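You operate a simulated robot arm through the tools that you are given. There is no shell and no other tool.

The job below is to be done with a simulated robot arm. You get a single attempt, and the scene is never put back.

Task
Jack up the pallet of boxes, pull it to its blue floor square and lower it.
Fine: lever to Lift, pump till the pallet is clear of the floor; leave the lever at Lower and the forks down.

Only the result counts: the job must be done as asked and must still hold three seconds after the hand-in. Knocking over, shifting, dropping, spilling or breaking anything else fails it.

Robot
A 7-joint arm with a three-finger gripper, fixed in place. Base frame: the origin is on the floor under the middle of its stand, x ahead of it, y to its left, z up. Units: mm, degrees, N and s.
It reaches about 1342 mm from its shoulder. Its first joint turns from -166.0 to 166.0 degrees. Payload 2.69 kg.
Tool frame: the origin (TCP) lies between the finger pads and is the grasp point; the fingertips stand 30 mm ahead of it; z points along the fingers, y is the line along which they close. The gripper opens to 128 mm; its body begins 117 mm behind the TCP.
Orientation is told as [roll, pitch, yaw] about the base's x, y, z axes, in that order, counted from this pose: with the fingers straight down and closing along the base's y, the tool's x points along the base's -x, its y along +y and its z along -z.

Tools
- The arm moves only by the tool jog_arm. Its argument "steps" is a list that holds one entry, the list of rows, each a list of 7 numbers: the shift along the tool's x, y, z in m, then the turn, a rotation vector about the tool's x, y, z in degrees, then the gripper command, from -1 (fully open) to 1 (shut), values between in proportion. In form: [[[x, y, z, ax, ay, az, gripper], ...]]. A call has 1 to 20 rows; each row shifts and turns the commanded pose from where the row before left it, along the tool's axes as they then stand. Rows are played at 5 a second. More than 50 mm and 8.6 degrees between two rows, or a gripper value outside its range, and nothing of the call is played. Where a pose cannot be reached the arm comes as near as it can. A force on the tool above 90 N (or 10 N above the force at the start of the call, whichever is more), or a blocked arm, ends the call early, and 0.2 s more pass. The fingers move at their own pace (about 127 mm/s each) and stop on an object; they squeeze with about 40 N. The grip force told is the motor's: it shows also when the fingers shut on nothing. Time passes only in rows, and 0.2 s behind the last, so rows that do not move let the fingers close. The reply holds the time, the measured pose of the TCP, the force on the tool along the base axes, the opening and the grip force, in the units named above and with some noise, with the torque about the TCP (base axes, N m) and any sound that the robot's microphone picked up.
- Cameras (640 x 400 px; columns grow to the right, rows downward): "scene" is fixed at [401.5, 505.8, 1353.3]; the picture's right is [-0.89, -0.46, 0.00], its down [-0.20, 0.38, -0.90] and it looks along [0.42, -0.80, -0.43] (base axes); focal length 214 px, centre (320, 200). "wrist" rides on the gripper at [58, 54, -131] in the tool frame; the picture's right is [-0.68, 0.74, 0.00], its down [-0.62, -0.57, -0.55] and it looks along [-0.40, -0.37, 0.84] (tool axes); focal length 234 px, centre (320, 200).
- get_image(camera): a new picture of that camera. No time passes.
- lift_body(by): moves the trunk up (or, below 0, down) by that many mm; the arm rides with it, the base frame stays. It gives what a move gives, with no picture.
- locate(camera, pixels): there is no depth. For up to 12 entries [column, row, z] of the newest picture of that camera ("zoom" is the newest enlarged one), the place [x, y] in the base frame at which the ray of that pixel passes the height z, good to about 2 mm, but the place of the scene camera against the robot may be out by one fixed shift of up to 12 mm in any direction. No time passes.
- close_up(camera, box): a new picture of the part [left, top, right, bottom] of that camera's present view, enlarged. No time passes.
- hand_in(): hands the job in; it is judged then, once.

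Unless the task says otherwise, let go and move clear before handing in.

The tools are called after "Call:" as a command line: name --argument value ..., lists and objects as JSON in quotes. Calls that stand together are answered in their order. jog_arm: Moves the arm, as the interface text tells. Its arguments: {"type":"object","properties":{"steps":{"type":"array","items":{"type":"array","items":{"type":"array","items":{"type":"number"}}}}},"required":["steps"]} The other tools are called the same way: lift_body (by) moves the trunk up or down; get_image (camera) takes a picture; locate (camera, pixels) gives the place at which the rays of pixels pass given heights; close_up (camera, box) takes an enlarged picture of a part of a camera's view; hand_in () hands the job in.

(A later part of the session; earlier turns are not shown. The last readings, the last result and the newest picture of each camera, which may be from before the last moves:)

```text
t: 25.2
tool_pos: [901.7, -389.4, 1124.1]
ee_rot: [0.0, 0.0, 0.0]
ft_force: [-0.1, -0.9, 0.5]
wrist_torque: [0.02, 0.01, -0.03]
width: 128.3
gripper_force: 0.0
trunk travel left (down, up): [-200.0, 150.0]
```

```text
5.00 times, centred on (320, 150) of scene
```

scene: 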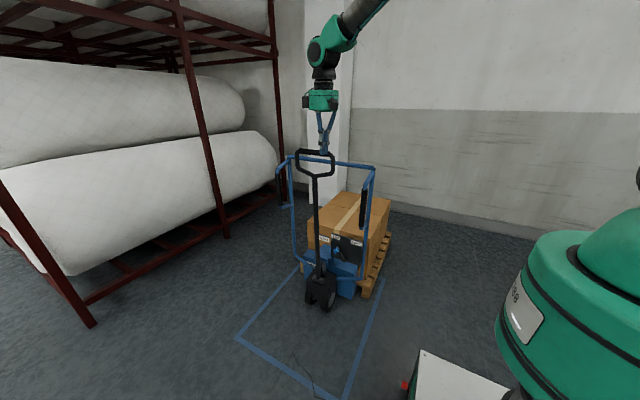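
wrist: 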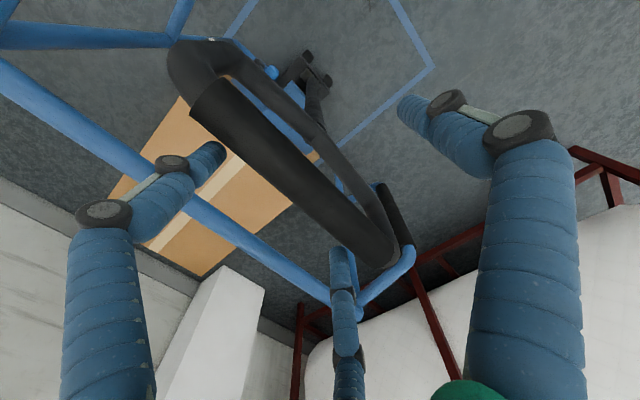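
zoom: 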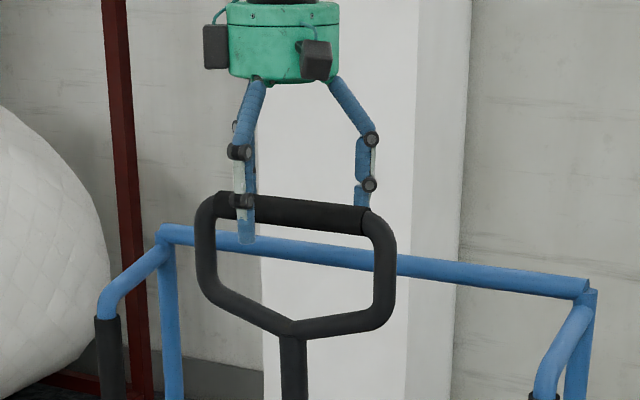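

The bar's line from (215,100) to (385,250) passes right through the TCP projection near (319,192). I'll close the fingers on it now.

Call:
jog_arm --steps '[[[0, 0, 0, 0, 0, 0, 0.2], [0, 0, 0, 0, 0, 0, 0.5], [0, 0, 0, 0, 0, 0, 0.8], [0, 0, 0, 0, 0, 0, 1], [0, 0, 0, 0, 0, 0, 1]]]'

Call:
get_image --camera "wrist"

```text
t: 26.4
tool_pos: [902.8, -389.2, 1123.2]
ee_rot: [0.1, 0.0, 0.0]
ft_force: [-3.9, -3.4, 1.9]
wrist_torque: [0.09, 0.11, 0.0]
width: 40.6
gripper_force: 45.5
trunk travel left (down, up): [-200.0, 150.0]
```

```text
taken
```

wrist: 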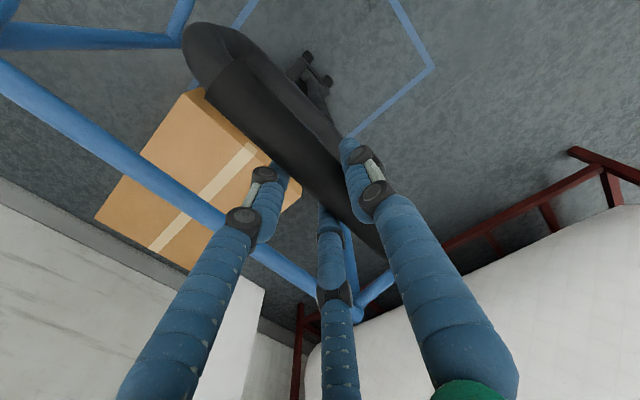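

The fingers have closed on the bar (width 40.6 mm, 45 N grip). I'll start the pump stroke along an 863 mm arc toward +y, turning the tool with the handle and watching the force.

Call:
jog_arm --steps '[[[0, 0, 0, 3.5, 0, 0, 1], [0, 0.0301, 0.0005, 2, 0, 0, 1], [0, 0.0301, 0.0005, 2, 0, 0, 1], [0, 0.0301, 0.0005, 2, 0, 0, 1]]]'

Call:
get_image --camera "scene"

```text
t: 27.4
tool_pos: [902.2, -297.9, 1114.0]
ee_rot: [-9.5, -0.1, 0.0]
ft_force: [-6.9, -0.1, 9.6]
wrist_torque: [0.8, 0.57, -0.29]
width: 41.8
gripper_force: 44.8
trunk travel left (down, up): [-200.0, 150.0]
```

```text
taken
```

scene: 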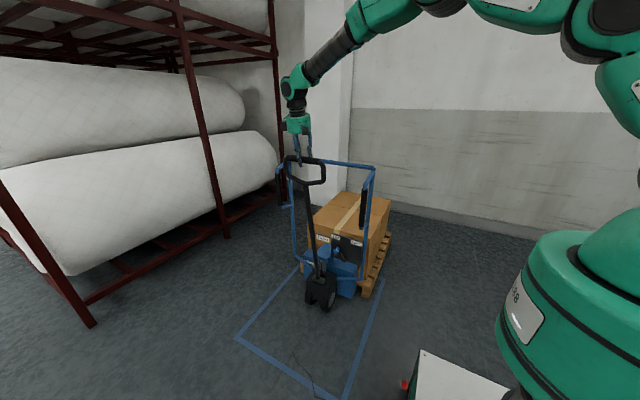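

The handle followed the arc with only about 10 N on the tool. I'll continue the stroke 15° further.

Call:
jog_arm --steps '[[[0, 0.0301, 0.0005, 2, 0, 0, 1], [0, 0.0301, 0.0005, 2, 0, 0, 1], [0, 0.0301, 0.0005, 2, 0, 0, 1], [0, 0.0301, 0.0005, 2, 0, 0, 1], [0, 0.0301, 0.0005, 2, 0, 0, 1], [0, 0.0301, 0.0005, 2, 0, 0, 1], [0, 0.0301, 0.0005, 2, 0, 0, 1]]]'

Call:
get_image --camera "scene"

```text
t: 29.0
tool_pos: [902.0, -94.5, 1054.8]
ee_rot: [-23.5, 0.2, 0.0]
ft_force: [-21.7, 2.3, 5.6]
wrist_torque: [0.67, 0.99, 0.0]
width: 40.6
gripper_force: 44.9
trunk travel left (down, up): [-200.0, 150.0]
```

```text
taken
```

scene: 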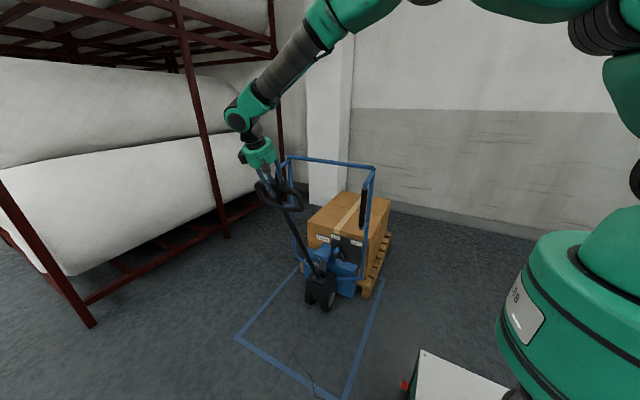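

The stroke is at 23.5° with a growing -22 N side force along x, so the handle's plane is slightly off. I'll ease the command toward -x a little while continuing the arc.

Call:
jog_arm --steps '[[[0.002, 0.0301, 0.0005, 2, 0, 0, 1], [0.001, 0.0301, 0.0005, 2, 0, 0, 1], [0.001, 0.0301, 0.0005, 2, 0, 0, 1], [0.0005, 0.0301, 0.0005, 2, 0, 0, 1]]]'

Call:
close_up --camera "scene" --box '[290, 220, 410, 310]'

```text
t: 30.0
tool_pos: [902.5, 12.1, 999.6]
ee_rot: [-31.4, -0.3, 0.1]
ft_force: [21.6, 18.2, 33.3]
wrist_torque: [0.28, 1.09, -0.3]
width: 40.3
gripper_force: 44.5
trunk travel left (down, up): [-200.0, 150.0]
```

```text
4.44 times, centred on (350, 265) of scene
```

zoom: 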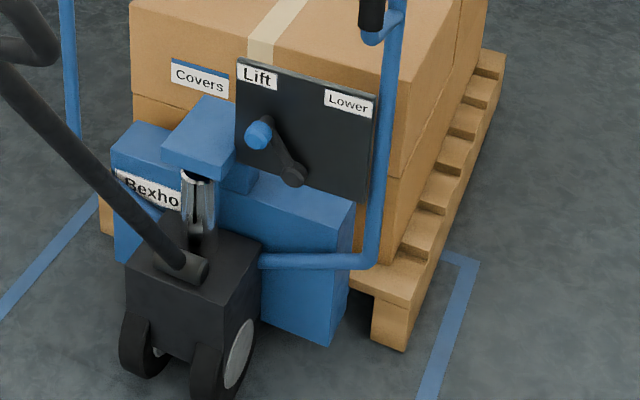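

The stroke is at 31° with 38 N mostly radial, so my arc is slightly too tight. I'll relax about 4 mm outward and 3 mm in x, then go on.

Call:
jog_arm --steps '[[[-0.003, 0, -0.004, 0, 0, 0, 1], [0, 0.0301, 0.0005, 2, 0, 0, 1], [0, 0.0301, 0.0004, 2, 0, 0, 1], [0, 0.0301, 0.0003, 2, 0, 0, 1]]]'

Call:
get_image --camera "scene"

```text
t: 31.0
tool_pos: [902.3, 88.3, 947.4]
ee_rot: [-37.5, 0.1, 0.0]
ft_force: [34.6, -4.3, 1.1]
wrist_torque: [-1.09, -0.69, -0.28]
width: 40.0
gripper_force: 45.2
trunk travel left (down, up): [-200.0, 150.0]
```

```text
taken
```

scene: 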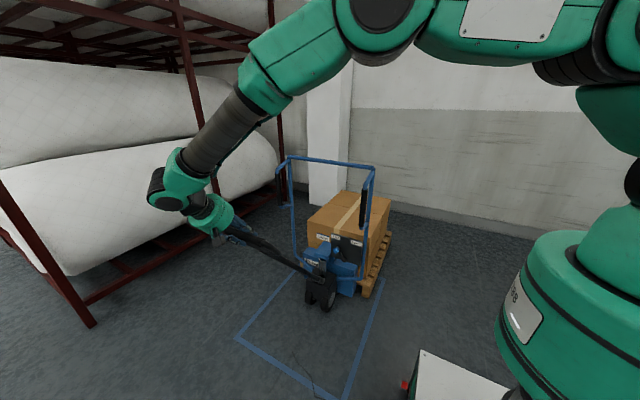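

The side force is +35 N at 37.5°. I'll nudge the command +3 mm in x and hold, to see which way relieves it.

Call:
jog_arm --steps '[[[-0.003, 0, 0, 0, 0, 0, 1], [0, 0, 0, 0, 0, 0, 1]]]'

Call:
close_up --camera "scene" --box '[290, 220, 410, 310]'

```text
t: 31.6
tool_pos: [902.8, 87.6, 947.7]
ee_rot: [-37.6, 0.3, -0.1]
ft_force: [1.2, -4.5, -1.2]
wrist_torque: [0.37, 0.23, -0.29]
width: 40.2
gripper_force: 45.4
trunk travel left (down, up): [-200.0, 150.0]
```

```text
4.44 times, centred on (350, 265) of scene
```

zoom: 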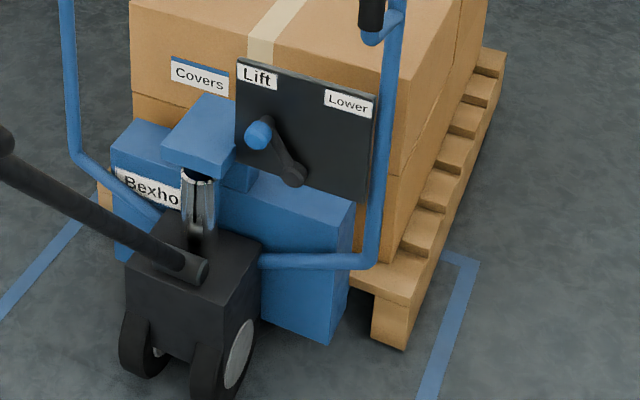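

That relieved the force fully, so the handle's true x is about 903. I'll continue the down-stroke in 2° rows toward its stop.

Call:
jog_arm --steps '[[[0, 0.0301, 0.0003, 2, 0, 0, 1], [0, 0.0301, 0.0003, 2, 0, 0, 1], [0, 0.0301, 0.0003, 2, 0, 0, 1], [0, 0.0301, 0.0003, 2, 0, 0, 1]]]'

Call:
get_image --camera "scene"

```text
t: 32.5
tool_pos: [901.8, 154.1, 904.0]
ee_rot: [-44.0, -0.3, -0.2]
ft_force: [-40.3, 24.9, 35.4]
wrist_torque: [-0.07, 1.97, -0.09]
width: 40.9
gripper_force: 45.2
trunk travel left (down, up): [-200.0, 150.0]
stopped in row 4: the force on the tool passed its limit at 106 N (the readings are from after the stop); the commanded pose is now the measured one
```

```text
taken
```

scene: 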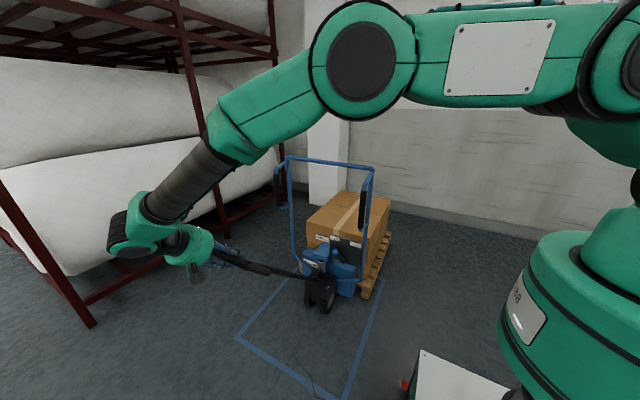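

The handle hit its lower stop at about 43° (106 N) with the bar at (902,154,904). I'll look at the pallet before making the return stroke.

Call:
close_up --camera "scene" --box '[340, 220, 420, 310]'

Call:
close_up --camera "scene" --box '[290, 220, 410, 310]'

```text
4.44 times, centred on (380, 265) of scene
```

zoom: 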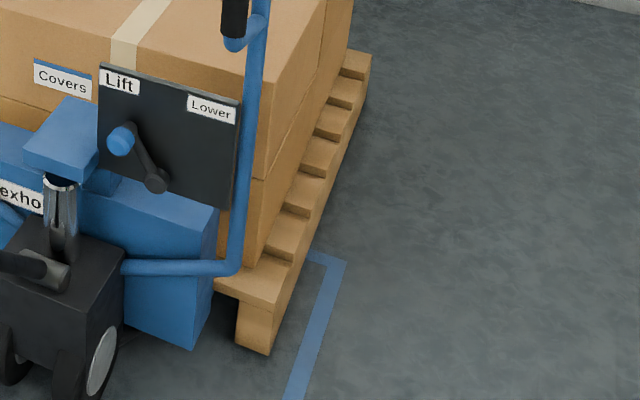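

```text
4.44 times, centred on (350, 265) of scene
```

zoom: 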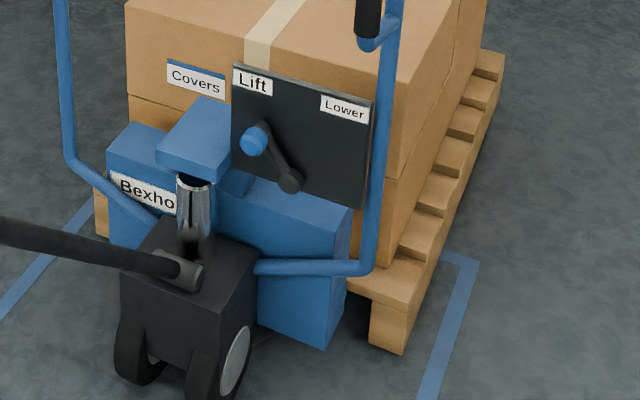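

The jack and pallet shifted a few millimetres toward +y when the stop was hit, so it rolls when pulled. I'll relieve the grip forces and make the return stroke upward.

Call:
jog_arm --steps '[[[0.003, 0, -0.004, 0, 0, 0, 1], [0, -0.0297, 0.0005, -2, 0, 0, 1], [0, -0.0297, 0.0005, -2, 0, 0, 1], [0, -0.0297, 0.0005, -2, 0, 0, 1], [0, -0.0297, 0.0005, -2, 0, 0, 1], [0, -0.0297, 0.0005, -2, 0, 0, 1]]]'

Call:
close_up --camera "scene" --box '[290, 220, 410, 310]'

```text
t: 33.9
tool_pos: [902.7, 37.2, 990.2]
ee_rot: [-34.0, 0.0, -0.4]
ft_force: [17.0, -20.5, -16.3]
wrist_torque: [0.06, -1.53, 1.47]
width: 40.4
gripper_force: 44.8
trunk travel left (down, up): [-200.0, 150.0]
```

```text
4.44 times, centred on (350, 265) of scene
```

zoom: 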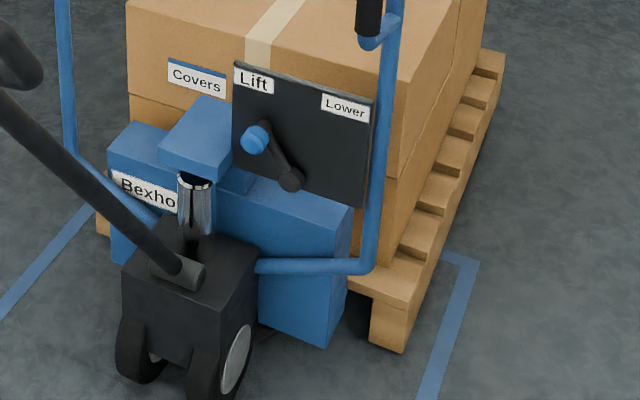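

Return stroke is going well at 34°, with modest forces. I'll continue upward.

Call:
jog_arm --steps '[[[-0.0015, 0, 0.002, 0, 0, 0, 1], [0, -0.0297, 0.0005, -2, 0, 0, 1], [0, -0.0297, 0.0005, -2, 0, 0, 1], [0, -0.0297, 0.0005, -2, 0, 0, 1], [0, -0.0297, 0.0005, -2, 0, 0, 1], [0, -0.0297, 0.0005, -2, 0, 0, 1], [0, -0.0297, 0.0005, -2, 0, 0, 1], [0, -0.0297, 0.0005, -2, 0, 0, 1]]]'

Call:
get_image --camera "scene"

```text
t: 35.7
tool_pos: [902.4, -150.8, 1081.3]
ee_rot: [-20.0, 0.2, -0.4]
ft_force: [-4.1, -21.5, -48.1]
wrist_torque: [-0.07, -0.65, 0.92]
width: 40.1
gripper_force: 45.1
trunk travel left (down, up): [-200.0, 150.0]
```

```text
taken
```

scene: 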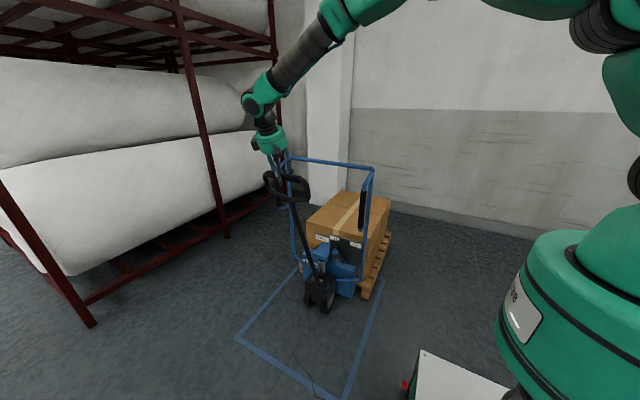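

Radial pull is 52 N inward, so my arc is a few millimetres wide. I'll relax 5 mm inward and finish the return stroke.

Call:
jog_arm --steps '[[[0, 0, 0.005, 0, 0, 0, 1], [0, -0.0297, 0.0008, -2, 0, 0, 1], [0, -0.0297, 0.0008, -2, 0, 0, 1], [0, -0.0297, 0.0008, -2, 0, 0, 1], [0, -0.0297, 0.0008, -2, 0, 0, 1], [0, -0.0297, 0.0008, -2, 0, 0, 1], [0, -0.0297, 0.0008, -2, 0, 0, 1]]]'

Call:
close_up --camera "scene" --box '[290, 220, 410, 310]'

```text
t: 37.3
tool_pos: [901.9, -323.1, 1120.4]
ee_rot: [-8.0, 0.0, -0.5]
ft_force: [-17.6, -12.2, -41.1]
wrist_torque: [-0.43, -1.09, 1.15]
width: 40.1
gripper_force: 45.0
trunk travel left (down, up): [-200.0, 150.0]
```

```text
4.44 times, centred on (350, 265) of scene
```

zoom: 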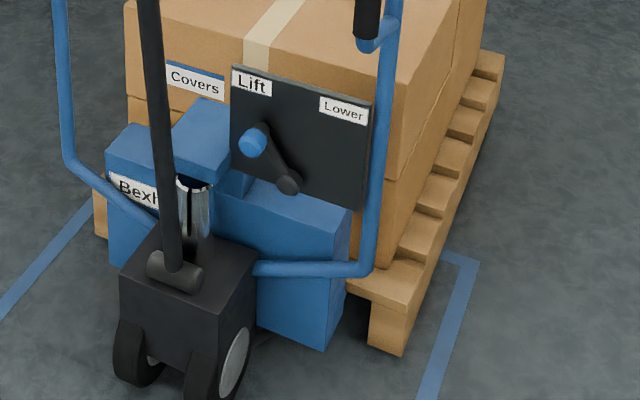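

Call:
jog_arm --steps '[[[0.0015, 0, 0.004, 0, 0, 0, 1], [0, -0.0297, 0.0008, -2, 0, 0, 1], [0, -0.0297, 0.0008, -2, 0, 0, 1]]]'

Call:
close_up --camera "scene" --box '[290, 220, 410, 310]'

Call:
get_image --camera "wrist"

```text
t: 38.1
tool_pos: [902.5, -382.6, 1124.8]
ee_rot: [-4.2, -0.2, -0.3]
ft_force: [5.4, -10.0, -28.6]
wrist_torque: [0.11, -1.99, 0.75]
width: 40.2
gripper_force: 45.0
trunk travel left (down, up): [-200.0, 150.0]
```

```text
4.44 times, centred on (350, 265) of scene
```

zoom: 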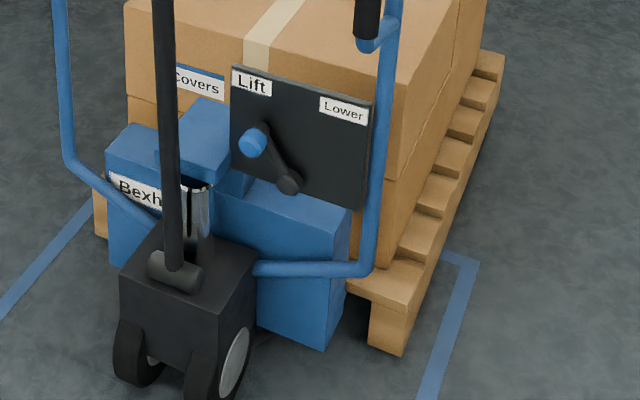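

```text
taken
```

wrist: 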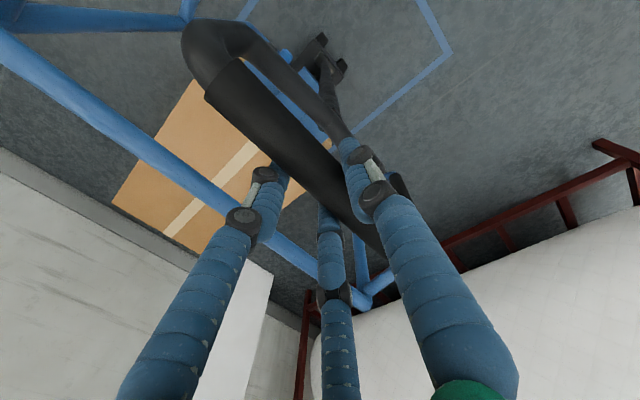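

The handle is back near upright (θ≈2.8°) after one cycle, but any lift is hardly visible yet. I'll loosen the grip to a cage of about 58 mm around the bar to avoid side and radial forces, then run a full down-stroke.

Call:
jog_arm --steps '[[[0, 0, 0, -1.4, 0, 0, 0.1], [0, 0, 0, 0, 0, 0, 0.1], [0, 0.0297, 0.0005, 2, 0, 0, 0.1], [0, 0.0372, 0.0008, 2.5, 0, 0, 0.1], [0, 0.0372, 0.0008, 2.5, 0, 0, 0.1], [0, 0.0372, 0.0008, 2.5, 0, 0, 0.1], [0, 0.0372, 0.0008, 2.5, 0, 0, 0.1], [0, 0.0372, 0.0008, 2.5, 0, 0, 0.1]]]'

Call:
get_image --camera "wrist"

```text
t: 39.9
tool_pos: [900.3, -166.0, 1081.6]
ee_rot: [-17.1, 0.3, -0.5]
ft_force: [-0.2, -0.3, 0.6]
wrist_torque: [0.01, 0.02, -0.02]
width: 60.4
gripper_force: 0.8
trunk travel left (down, up): [-200.0, 150.0]
```

```text
taken
```

wrist: 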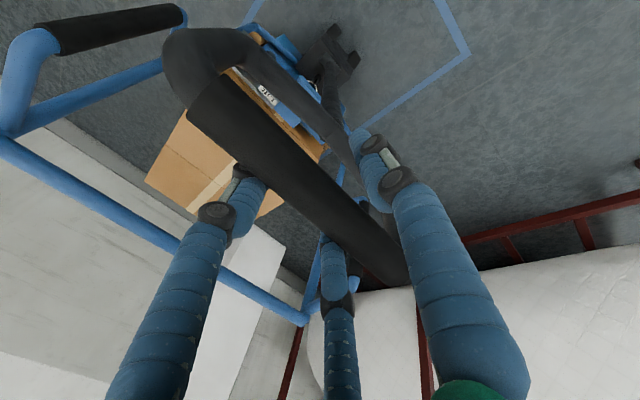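

The caged bar is following with almost zero force. I'll complete the down-stroke.

Call:
jog_arm --steps '[[[0, 0.0372, 0.0008, 2.5, 0, 0, 0.1], [0, 0.0372, 0.0008, 2.5, 0, 0, 0.1], [0, 0.0372, 0.0008, 2.5, 0, 0, 0.1], [0, 0.0372, 0.0008, 2.5, 0, 0, 0.1], [0, 0.0372, 0.0008, 2.5, 0, 0, 0.1], [0, 0.0372, 0.0008, 2.5, 0, 0, 0.1], [0, 0.0372, 0.0008, 2.5, 0, 0, 0.1], [0, 0.0372, 0.0008, 2.5, 0, 0, 0.1], [0, 0.0372, 0.0008, 2.5, 0, 0, 0.1]]]'

Call:
close_up --camera "scene" --box '[290, 220, 410, 310]'

Call:
get_image --camera "wrist"

```text
t: 41.9
tool_pos: [903.4, 124.5, 925.2]
ee_rot: [-39.7, 0.1, -0.3]
ft_force: [1.1, -0.4, 1.7]
wrist_torque: [0.11, 0.07, -0.02]
width: 66.3
gripper_force: 2.7
trunk travel left (down, up): [-200.0, 150.0]
```

```text
4.44 times, centred on (350, 265) of scene
```

zoom: 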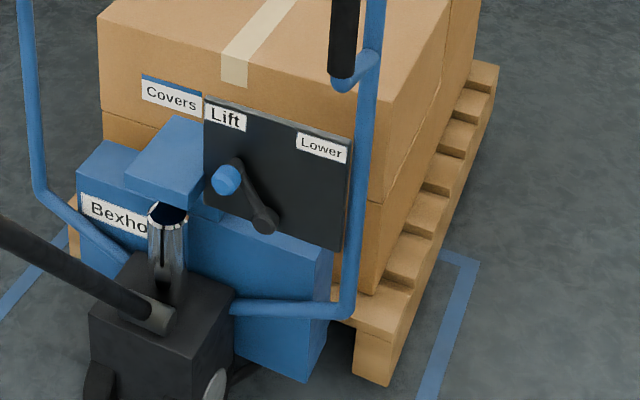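

```text
taken
```

wrist: 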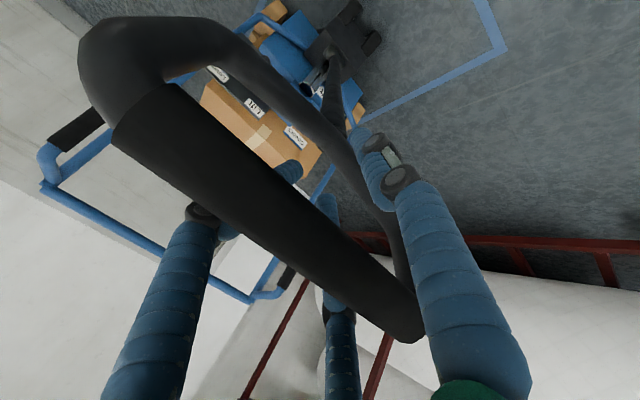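

The whole jack and pallet have rolled toward +y: the panel corner moved from zoom (232,66) to (205,97). That suggests the pallet's weight is already largely off the floor. I'll check whether it's still moving and inspect the pallet's bottom edge.

Call:
close_up --camera "scene" --box '[340, 270, 400, 310]'

Call:
close_up --camera "scene" --box '[340, 215, 420, 290]'

Call:
get_image --camera "scene"

```text
10.00 times, centred on (370, 290) of scene
```

zoom: 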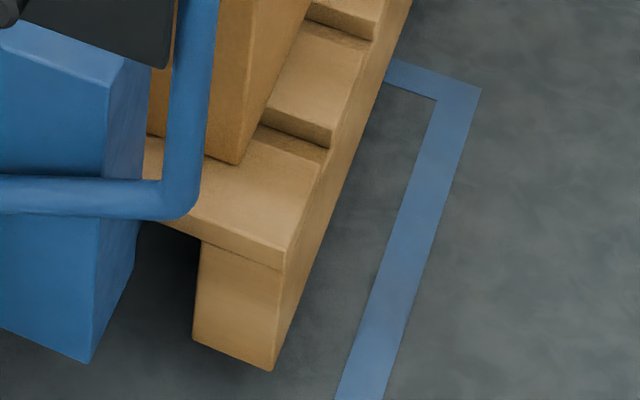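

```text
5.33 times, centred on (380, 252) of scene
```

zoom: 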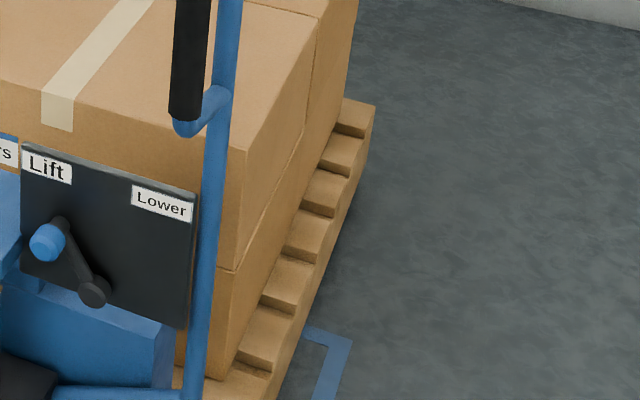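

```text
taken
```

scene: 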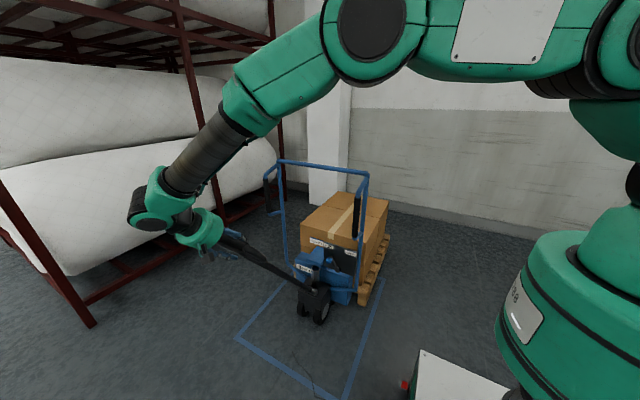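

Call:
locate --camera "scene" --pixels '[[365.3, 307.1, 0], [365.3, 307.1, 20], [365.3, 307.1, 40], [357.2, 303.8, 0], [357.2, 303.8, 20], [390.0, 233.5, 130], [389.8, 233.6, 150]]'

```text
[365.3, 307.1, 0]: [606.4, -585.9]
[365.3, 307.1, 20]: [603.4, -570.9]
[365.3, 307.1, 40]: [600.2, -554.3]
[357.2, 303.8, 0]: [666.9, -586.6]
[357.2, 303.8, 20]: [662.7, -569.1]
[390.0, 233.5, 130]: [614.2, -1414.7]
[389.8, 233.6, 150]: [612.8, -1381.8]
```

The pallet's near corner moved to about (603,-575). To judge the lift I'll zoom on the piston between the blue head and the black truck and compare it with the first picture.

Call:
close_up --camera "scene" --box '[282, 255, 362, 315]'

Call:
close_up --camera "wrist" --box '[180, 0, 400, 180]'

```text
6.67 times, centred on (322, 285) of scene
```

zoom: 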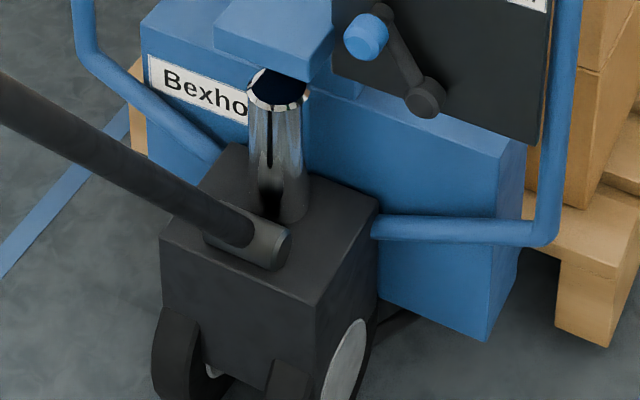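

```text
2.22 times, centred on (290, 90) of wrist
```

zoom: 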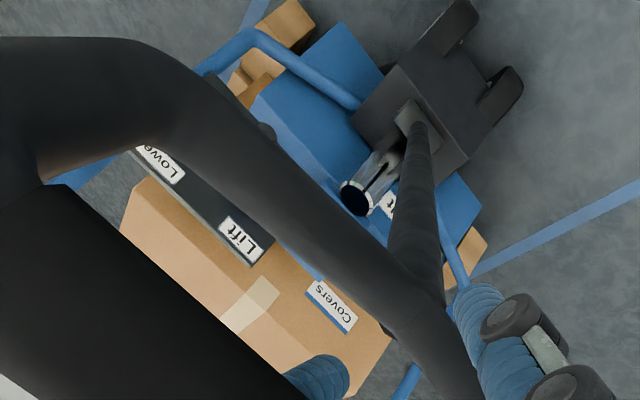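

Call:
locate --camera "wrist" --pixels '[[258.5, 119.3, 600], [258.5, 119.3, 700], [305.8, 88.6, 300], [305.8, 88.6, 450], [330.5, 51.7, 200], [330.5, 51.7, 300]]'

Call:
locate --camera "scene" --pixels '[[323.9, 241.8, 600], [323.9, 241.8, 700], [315.7, 268.5, 300], [315.7, 268.5, 450], [311.5, 291.7, 200], [311.5, 291.7, 300]]'

```text
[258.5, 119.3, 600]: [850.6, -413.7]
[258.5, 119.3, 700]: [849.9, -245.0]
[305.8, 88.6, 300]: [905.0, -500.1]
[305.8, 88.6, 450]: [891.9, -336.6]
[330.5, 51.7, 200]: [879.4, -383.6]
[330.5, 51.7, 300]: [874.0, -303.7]
```

```text
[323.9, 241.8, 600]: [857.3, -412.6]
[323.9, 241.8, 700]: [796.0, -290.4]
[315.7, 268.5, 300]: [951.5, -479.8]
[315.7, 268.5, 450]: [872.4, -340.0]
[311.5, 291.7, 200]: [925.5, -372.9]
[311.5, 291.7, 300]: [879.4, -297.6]
```

Comparing the panel's shift (about +100 mm in y, height unchanged) with the pallet corner's ray puts the pallet roughly 25–35 mm off the floor. The bar has slid about 42 mm toward the palm. I'll back the tool out 42 mm along its axis and grip the bar firmly, so I control both the handle angle and the jack position.

Call:
jog_arm --steps '[[[0, 0, -0.021, 0, 0, 0, 0.1], [0, 0, -0.021, -1.5, 0, 0, 0.1], [0, 0, 0, -1.5, 0, 0, 0.5], [0, 0, 0, 0, 0, 0, 1], [0, 0, 0, 0, 0, 0, 1]]]'

Call:
get_image --camera "wrist"

Call:
close_up --camera "scene" --box '[282, 220, 402, 310]'

```text
t: 43.1
tool_pos: [901.2, 148.3, 957.8]
ee_rot: [-36.7, 0.3, -0.4]
ft_force: [-38.2, -20.8, -26.1]
wrist_torque: [0.31, 0.12, 0.84]
width: 38.4
gripper_force: 44.8
trunk travel left (down, up): [-200.0, 150.0]
```

```text
taken
```

wrist: 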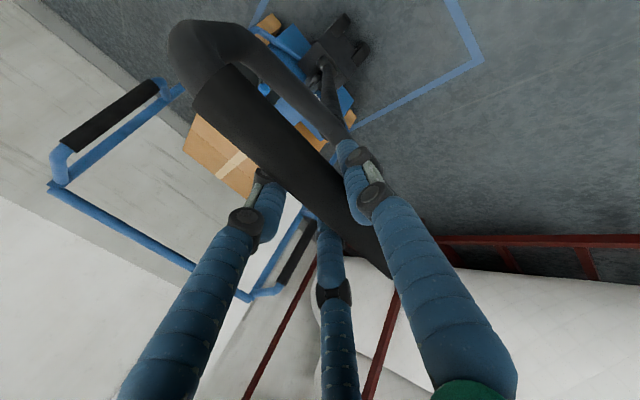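

```text
4.44 times, centred on (342, 265) of scene
```

zoom: 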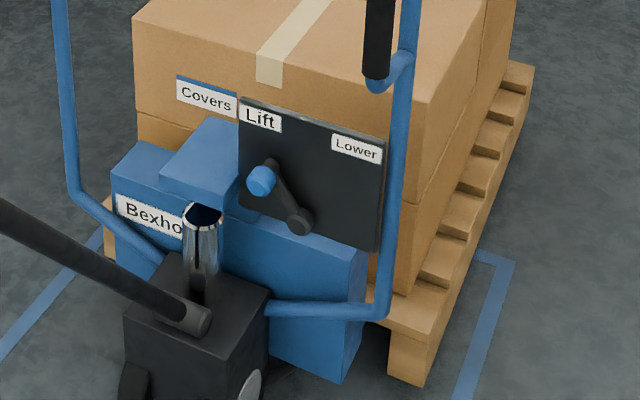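

The bar is gripped again at θ≈36.5°, and the jack hasn't moved (panel corner still at scene (324,241.8)). I'll relieve the side force and make the return stroke.

Call:
jog_arm --steps '[[[0.003, 0, 0.003, 0, 0, 0, 1], [0, -0.0372, 0.0008, -2.5, 0, 0, 1], [0, -0.0372, 0.0008, -2.5, 0, 0, 1], [0, -0.0372, 0.0008, -2.5, 0, 0, 1], [0, -0.0372, 0.0008, -2.5, 0, 0, 1], [0, -0.0372, 0.0008, -2.5, 0, 0, 1], [0, -0.0372, 0.0008, -2.5, 0, 0, 1]]]'

Call:
close_up --camera "scene" --box '[282, 220, 402, 310]'

```text
t: 44.7
tool_pos: [901.1, -50.7, 1062.8]
ee_rot: [-21.7, 0.3, -0.5]
ft_force: [-14.6, -24.2, -42.0]
wrist_torque: [-0.33, -1.69, 0.04]
width: 38.1
gripper_force: 44.7
trunk travel left (down, up): [-200.0, 150.0]
```

```text
4.44 times, centred on (342, 265) of scene
```

zoom: 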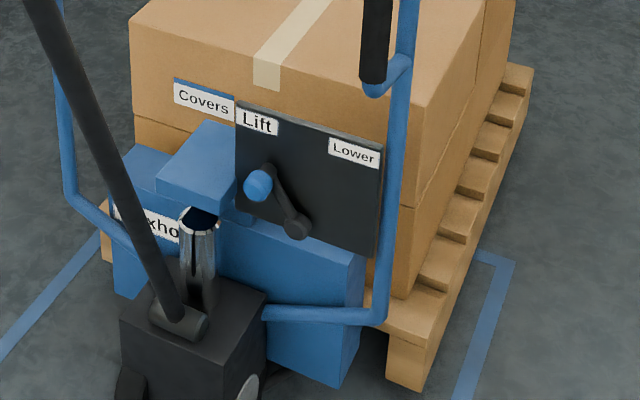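

Call:
jog_arm --steps '[[[0.001, 0, 0.004, 0, 0, 0, 1], [0, -0.0372, 0.0014, -2.5, 0, 0, 1], [0, -0.0372, 0.0014, -2.5, 0, 0, 1], [0, -0.0372, 0.0014, -2.5, 0, 0, 1], [0, -0.0372, 0.0014, -2.5, 0, 0, 1], [0, -0.0372, 0.0014, -2.5, 0, 0, 1], [0, -0.0372, 0.0014, -2.5, 0, 0, 1]]]'

Call:
close_up --camera "scene" --box '[282, 220, 402, 310]'

```text
t: 46.3
tool_pos: [899.3, -266.9, 1106.5]
ee_rot: [-6.6, 0.3, -0.3]
ft_force: [44.0, -15.2, -75.8]
wrist_torque: [-0.38, -1.27, 0.33]
width: 37.7
gripper_force: 45.0
trunk travel left (down, up): [-200.0, 150.0]
```

```text
4.44 times, centred on (342, 265) of scene
```

zoom: 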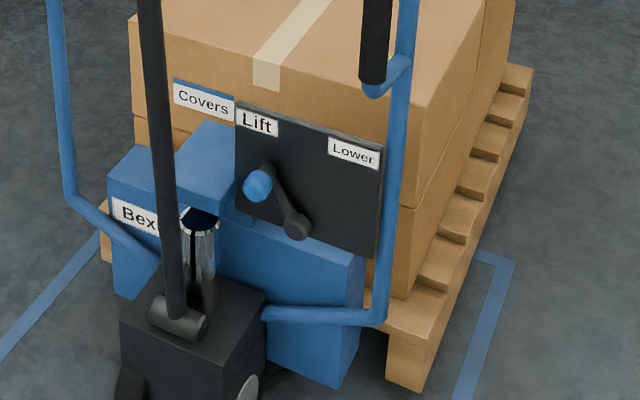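

The jack barely moved on this return stroke, but there is 76 N of tension along the handle and 44 N sideways. I'll relieve both, then hold and check.

Call:
jog_arm --steps '[[[-0.004, 0, 0.007, 0, 0, 0, 1], [0, 0, 0, 0, 0, 0, 1]]]'

Call:
get_image --camera "wrist"

Call:
get_image --camera "scene"

```text
t: 46.9
tool_pos: [899.5, -267.4, 1107.0]
ee_rot: [-6.6, 0.1, -0.5]
ft_force: [2.9, -6.4, -34.6]
wrist_torque: [-0.32, 2.41, 1.26]
width: 38.1
gripper_force: 45.1
trunk travel left (down, up): [-200.0, 150.0]
```

```text
taken
```

wrist: 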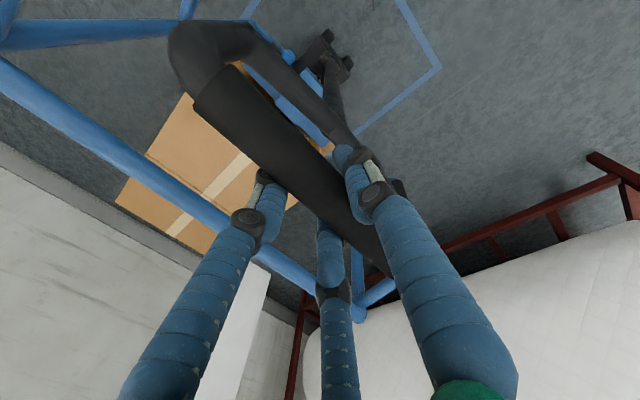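

```text
taken
```

scene: 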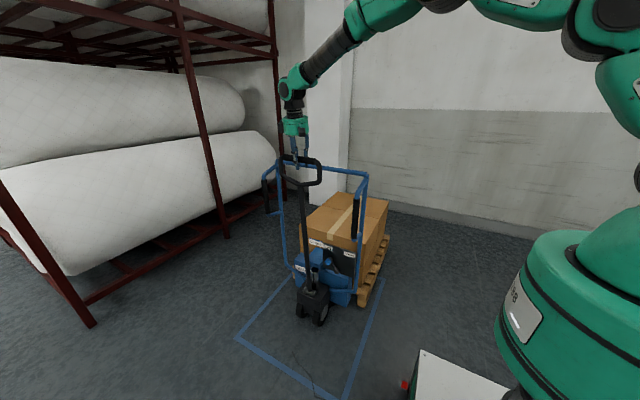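

The arm is compliant (about 6 N/mm in z), so I'll take out the remaining offset, align the tool with the handle and run the next down-stroke in two parts.

Call:
jog_arm --steps '[[[0, 0, 0.005, -2.6, 0, 0, 1], [0, 0.0371, 0.0008, 2.5, 0, 0, 1], [0, 0.0371, 0.0008, 2.5, 0, 0, 1], [0, 0.0371, 0.0008, 2.5, 0, 0, 1], [0, 0.0371, 0.0008, 2.5, 0, 0, 1], [0, 0.0371, 0.0008, 2.5, 0, 0, 1], [0, 0.0371, 0.0008, 2.5, 0, 0, 1], [0, 0.0371, 0.0008, 2.5, 0, 0, 1]]]'

Call:
close_up --camera "scene" --box '[282, 220, 402, 310]'

```text
t: 48.7
tool_pos: [901.5, -11.2, 1055.7]
ee_rot: [-21.5, -1.0, -0.2]
ft_force: [4.2, 25.7, 26.6]
wrist_torque: [1.64, 0.3, -0.08]
width: 41.8
gripper_force: 44.7
trunk travel left (down, up): [-200.0, 150.0]
```

```text
4.44 times, centred on (342, 265) of scene
```

zoom: 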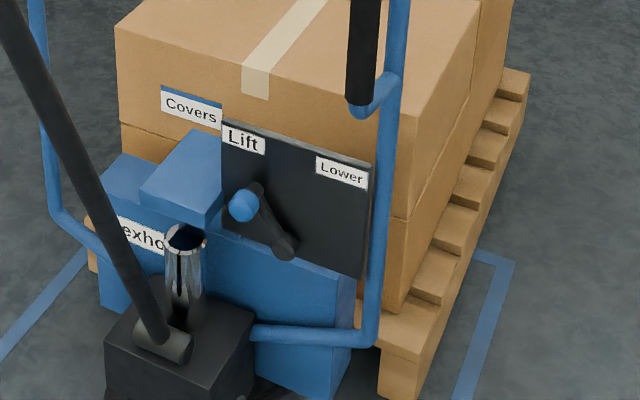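

The jack rolled on another 40–50 mm during this half-stroke. I'll measure the lift again with close-ups of the panel and the pallet's near foot.

Call:
close_up --camera "scene" --box '[300, 235, 380, 285]'

Call:
close_up --camera "scene" --box '[340, 280, 400, 320]'

Call:
close_up --camera "scene" --box '[370, 220, 410, 250]'

```text
8.00 times, centred on (340, 260) of scene
```

zoom: 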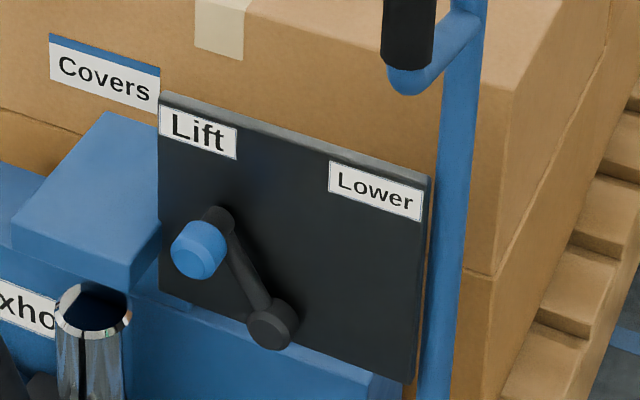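

```text
10.00 times, centred on (370, 300) of scene
```

zoom: 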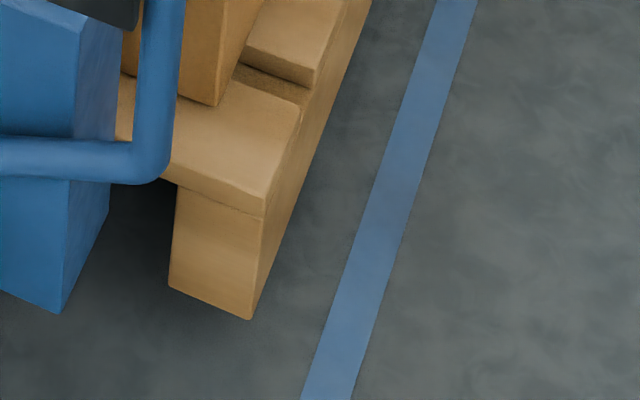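

```text
13.33 times, centred on (390, 235) of scene
```

zoom: 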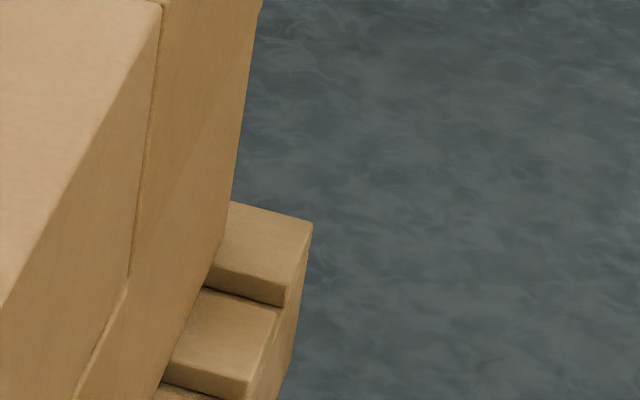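

Call:
locate --camera "scene" --pixels '[[320, 246.6, 605], [353.7, 257.5, 605], [331.2, 233.1, 605], [362.5, 241.6, 605], [363.2, 312, 0], [363.2, 312, 60], [369, 299.2, 0], [389.4, 236.7, 130], [389.4, 236.7, 190]]'

```text
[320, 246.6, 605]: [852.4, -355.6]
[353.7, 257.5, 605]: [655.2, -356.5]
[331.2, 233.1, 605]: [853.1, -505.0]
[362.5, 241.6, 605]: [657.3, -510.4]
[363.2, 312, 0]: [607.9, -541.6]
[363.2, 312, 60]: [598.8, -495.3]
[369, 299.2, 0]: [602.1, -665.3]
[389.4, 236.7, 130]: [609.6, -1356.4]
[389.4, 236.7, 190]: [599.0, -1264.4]
```

Call:
locate --camera "scene" --pixels '[[370.8, 288.3, 60], [370.8, 288.3, 100], [370.8, 288.3, 140], [391.2, 232.6, 100], [391.2, 232.6, 140]]'

Call:
close_up --camera "scene" --box '[330, 260, 410, 320]'

Call:
get_image --camera "wrist"

```text
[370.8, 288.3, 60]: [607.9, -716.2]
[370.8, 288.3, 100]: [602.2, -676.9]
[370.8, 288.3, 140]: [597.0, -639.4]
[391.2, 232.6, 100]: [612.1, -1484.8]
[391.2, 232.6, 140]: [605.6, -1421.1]
```

```text
6.67 times, centred on (370, 290) of scene
```

zoom: 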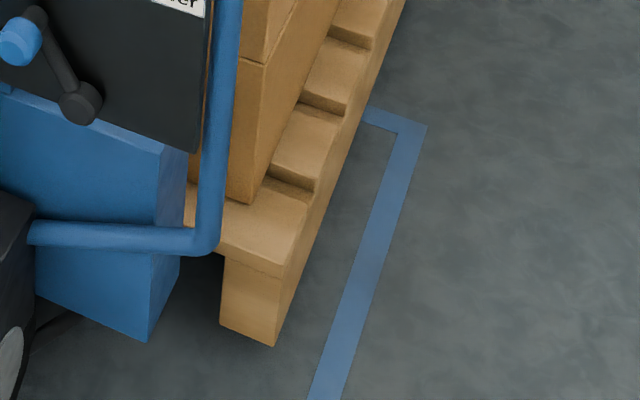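

```text
taken
```

wrist: 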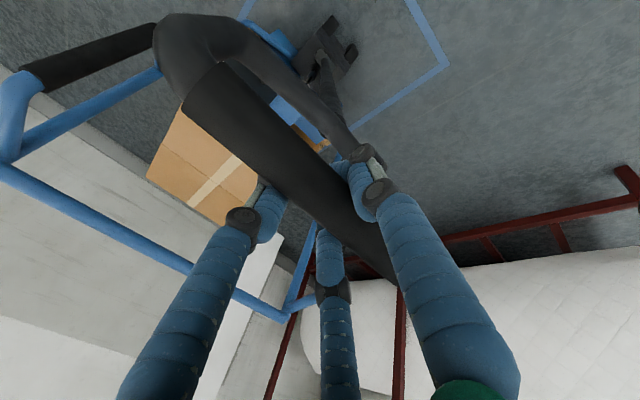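

The panel has moved +151 mm with no sideways drift, and the pallet foot ray gives about 36–46 mm of lift, so it is clear of the floor. The pallet measures 800 mm long with its centre near y=-914 now, so about 450 mm remains. I'll pull the firmly held handle horizontally along +y in short steps.

Call:
jog_arm --steps '[[[0, 0.0186, -0.0073, 0, 0, 0, 1], [0, 0.0186, -0.0073, 0, 0, 0, 1], [0, 0.0186, -0.0073, 0, 0, 0, 1], [0, 0.0186, -0.0073, 0, 0, 0, 1]]]'

Call:
get_image --camera "scene"

Call:
get_image --camera "wrist"

```text
t: 49.7
tool_pos: [900.1, 64.2, 1033.9]
ee_rot: [-21.6, 0.9, -0.3]
ft_force: [26.6, -25.8, -56.8]
wrist_torque: [0.22, 1.03, -0.55]
width: 39.2
gripper_force: 44.6
trunk travel left (down, up): [-200.0, 150.0]
```

```text
taken
```

scene: 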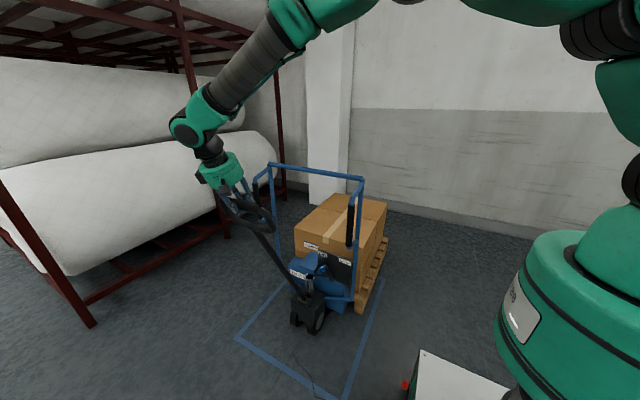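

```text
taken
```

wrist: 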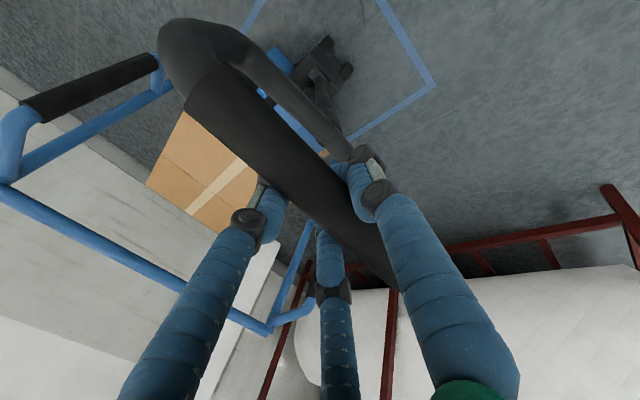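

Now I can see the pull is pure tension along the handle: 62 N radial, almost nothing tangential. Continuing this way would stretch the arm too far by the end, so I'll bring the handle back upright and pull on the fixed blue frame's top bar instead.

Call:
jog_arm --steps '[[[-0.0025, 0, 0.008, 2.6, 0, 0, 1], [0, -0.0371, 0.0008, -2.5, 0, 0, 1], [0, -0.0371, 0.0012, -2.5, 0, 0, 1], [0, -0.0371, 0.0012, -2.5, 0, 0, 1], [0, -0.0371, 0.0014, -2.5, 0, 0, 1]]]'

Call:
close_up --camera "scene" --box '[262, 220, 402, 320]'

```text
t: 50.9
tool_pos: [901.0, -82.9, 1087.1]
ee_rot: [-14.2, 0.2, -0.4]
ft_force: [-40.8, -16.2, -23.0]
wrist_torque: [-0.22, -1.65, -0.47]
width: 39.3
gripper_force: 45.5
trunk travel left (down, up): [-200.0, 150.0]
```

```text
4.00 times, centred on (332, 270) of scene
```

zoom: 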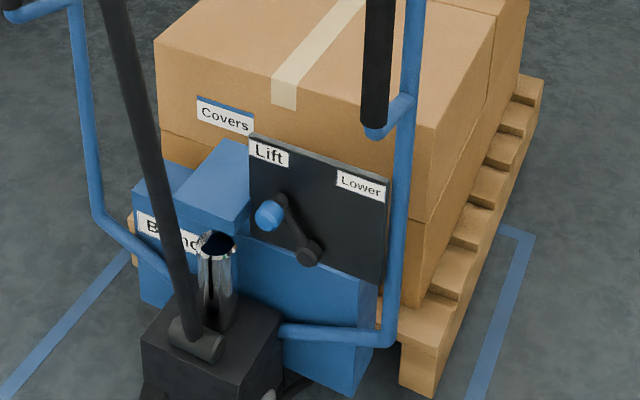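

Call:
jog_arm --steps '[[[0.003, 0, 0.003, 0, 0, 0, 1], [0, -0.0371, 0.0014, -2.5, 0, 0, 1], [0, -0.0371, 0.0014, -2.5, 0, 0, 1], [0, -0.0371, 0.0014, -2.5, 0, 0, 1]]]'

Call:
get_image --camera "scene"

Call:
get_image --camera "wrist"

```text
t: 51.9
tool_pos: [900.4, -186.1, 1098.8]
ee_rot: [-6.6, 0.2, -0.3]
ft_force: [2.7, -4.4, -42.7]
wrist_torque: [-0.23, -1.21, -0.9]
width: 38.9
gripper_force: 44.8
trunk travel left (down, up): [-200.0, 150.0]
```

```text
taken
```

scene: 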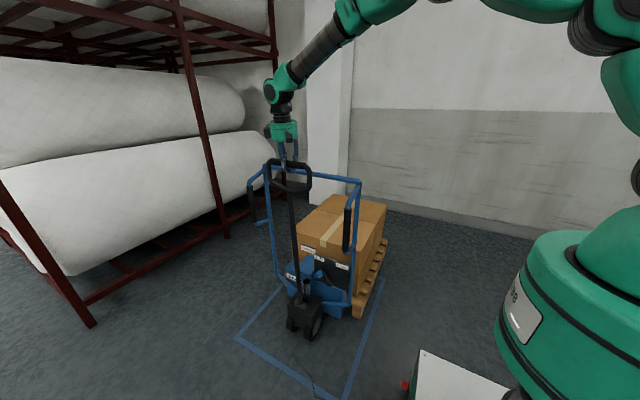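

```text
taken
```

wrist: 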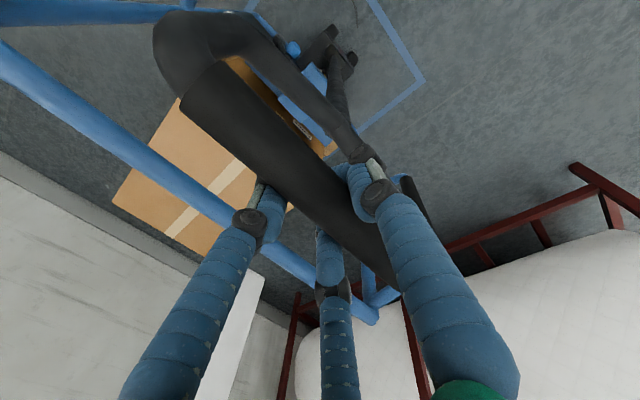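

Call:
jog_arm --steps '[[[0, 0, 0.007, 0, 0, 0, 1], [0, -0.03, 0.0012, -2, 0, 0, 1], [0, 0, 0, 0, 0, 0, 1]]]'

Call:
close_up --camera "scene" --box '[240, 100, 400, 340]'

Call:
close_up --camera "scene" --box '[262, 230, 402, 320]'

```text
t: 52.5
tool_pos: [901.8, -201.4, 1097.0]
ee_rot: [-4.9, 0.0, 0.0]
ft_force: [-5.1, -23.5, -1.3]
wrist_torque: [0.28, -1.58, 0.38]
width: 38.0
gripper_force: 45.5
trunk travel left (down, up): [-200.0, 150.0]
stopped in row 2: the force on the tool passed its limit at 98 N (the readings are from after the stop); the commanded pose is now the measured one
```

```text
1.67 times, centred on (320, 220) of scene
```

zoom: 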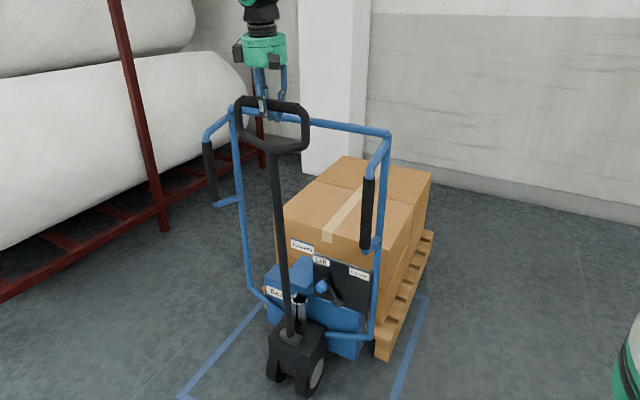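

```text
4.44 times, centred on (332, 275) of scene
```

zoom: 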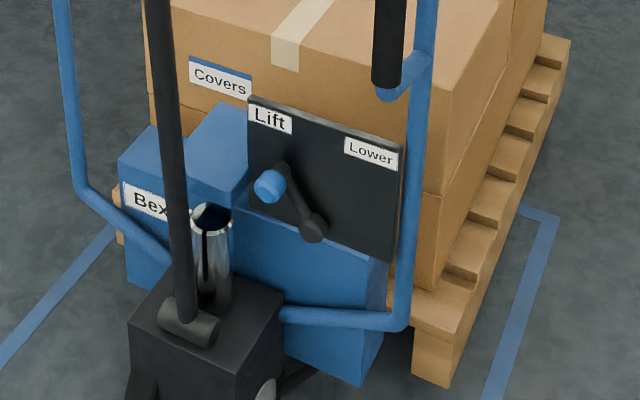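

The handle has reached its upper stop and stands upright again (bar near y=-201). I'll open the fingers, lift off and locate the frame's top bar.

Call:
jog_arm --steps '[[[0, 0, 0, 0, 0, 0, -0.2], [0, 0, 0, 0, 0, 0, -1], [0, 0, 0, 0, 0, 0, -1], [0, 0, -0.04, 0, 0, 0, -1], [0, 0, -0.04, 0, 0, 0, -1], [0, 0, -0.04, -2.5, 0, 0, -1], [0, 0, -0.02, -2.4, 0, 0, -1]]]'

Call:
get_image --camera "wrist"

Call:
get_image --camera "scene"

```text
t: 54.0
tool_pos: [900.8, -188.1, 1234.4]
ee_rot: [0.1, -0.1, 0.1]
ft_force: [0.5, 0.1, -0.6]
wrist_torque: [-0.02, 0.0, 0.02]
width: 128.1
gripper_force: 0.0
trunk travel left (down, up): [-200.0, 150.0]
```

```text
taken
```

wrist: 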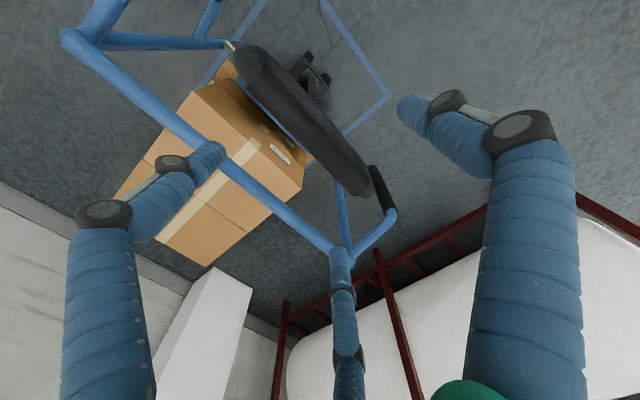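

```text
taken
```

scene: 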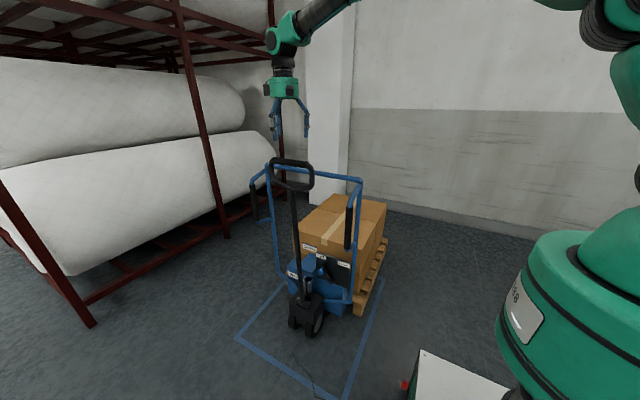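

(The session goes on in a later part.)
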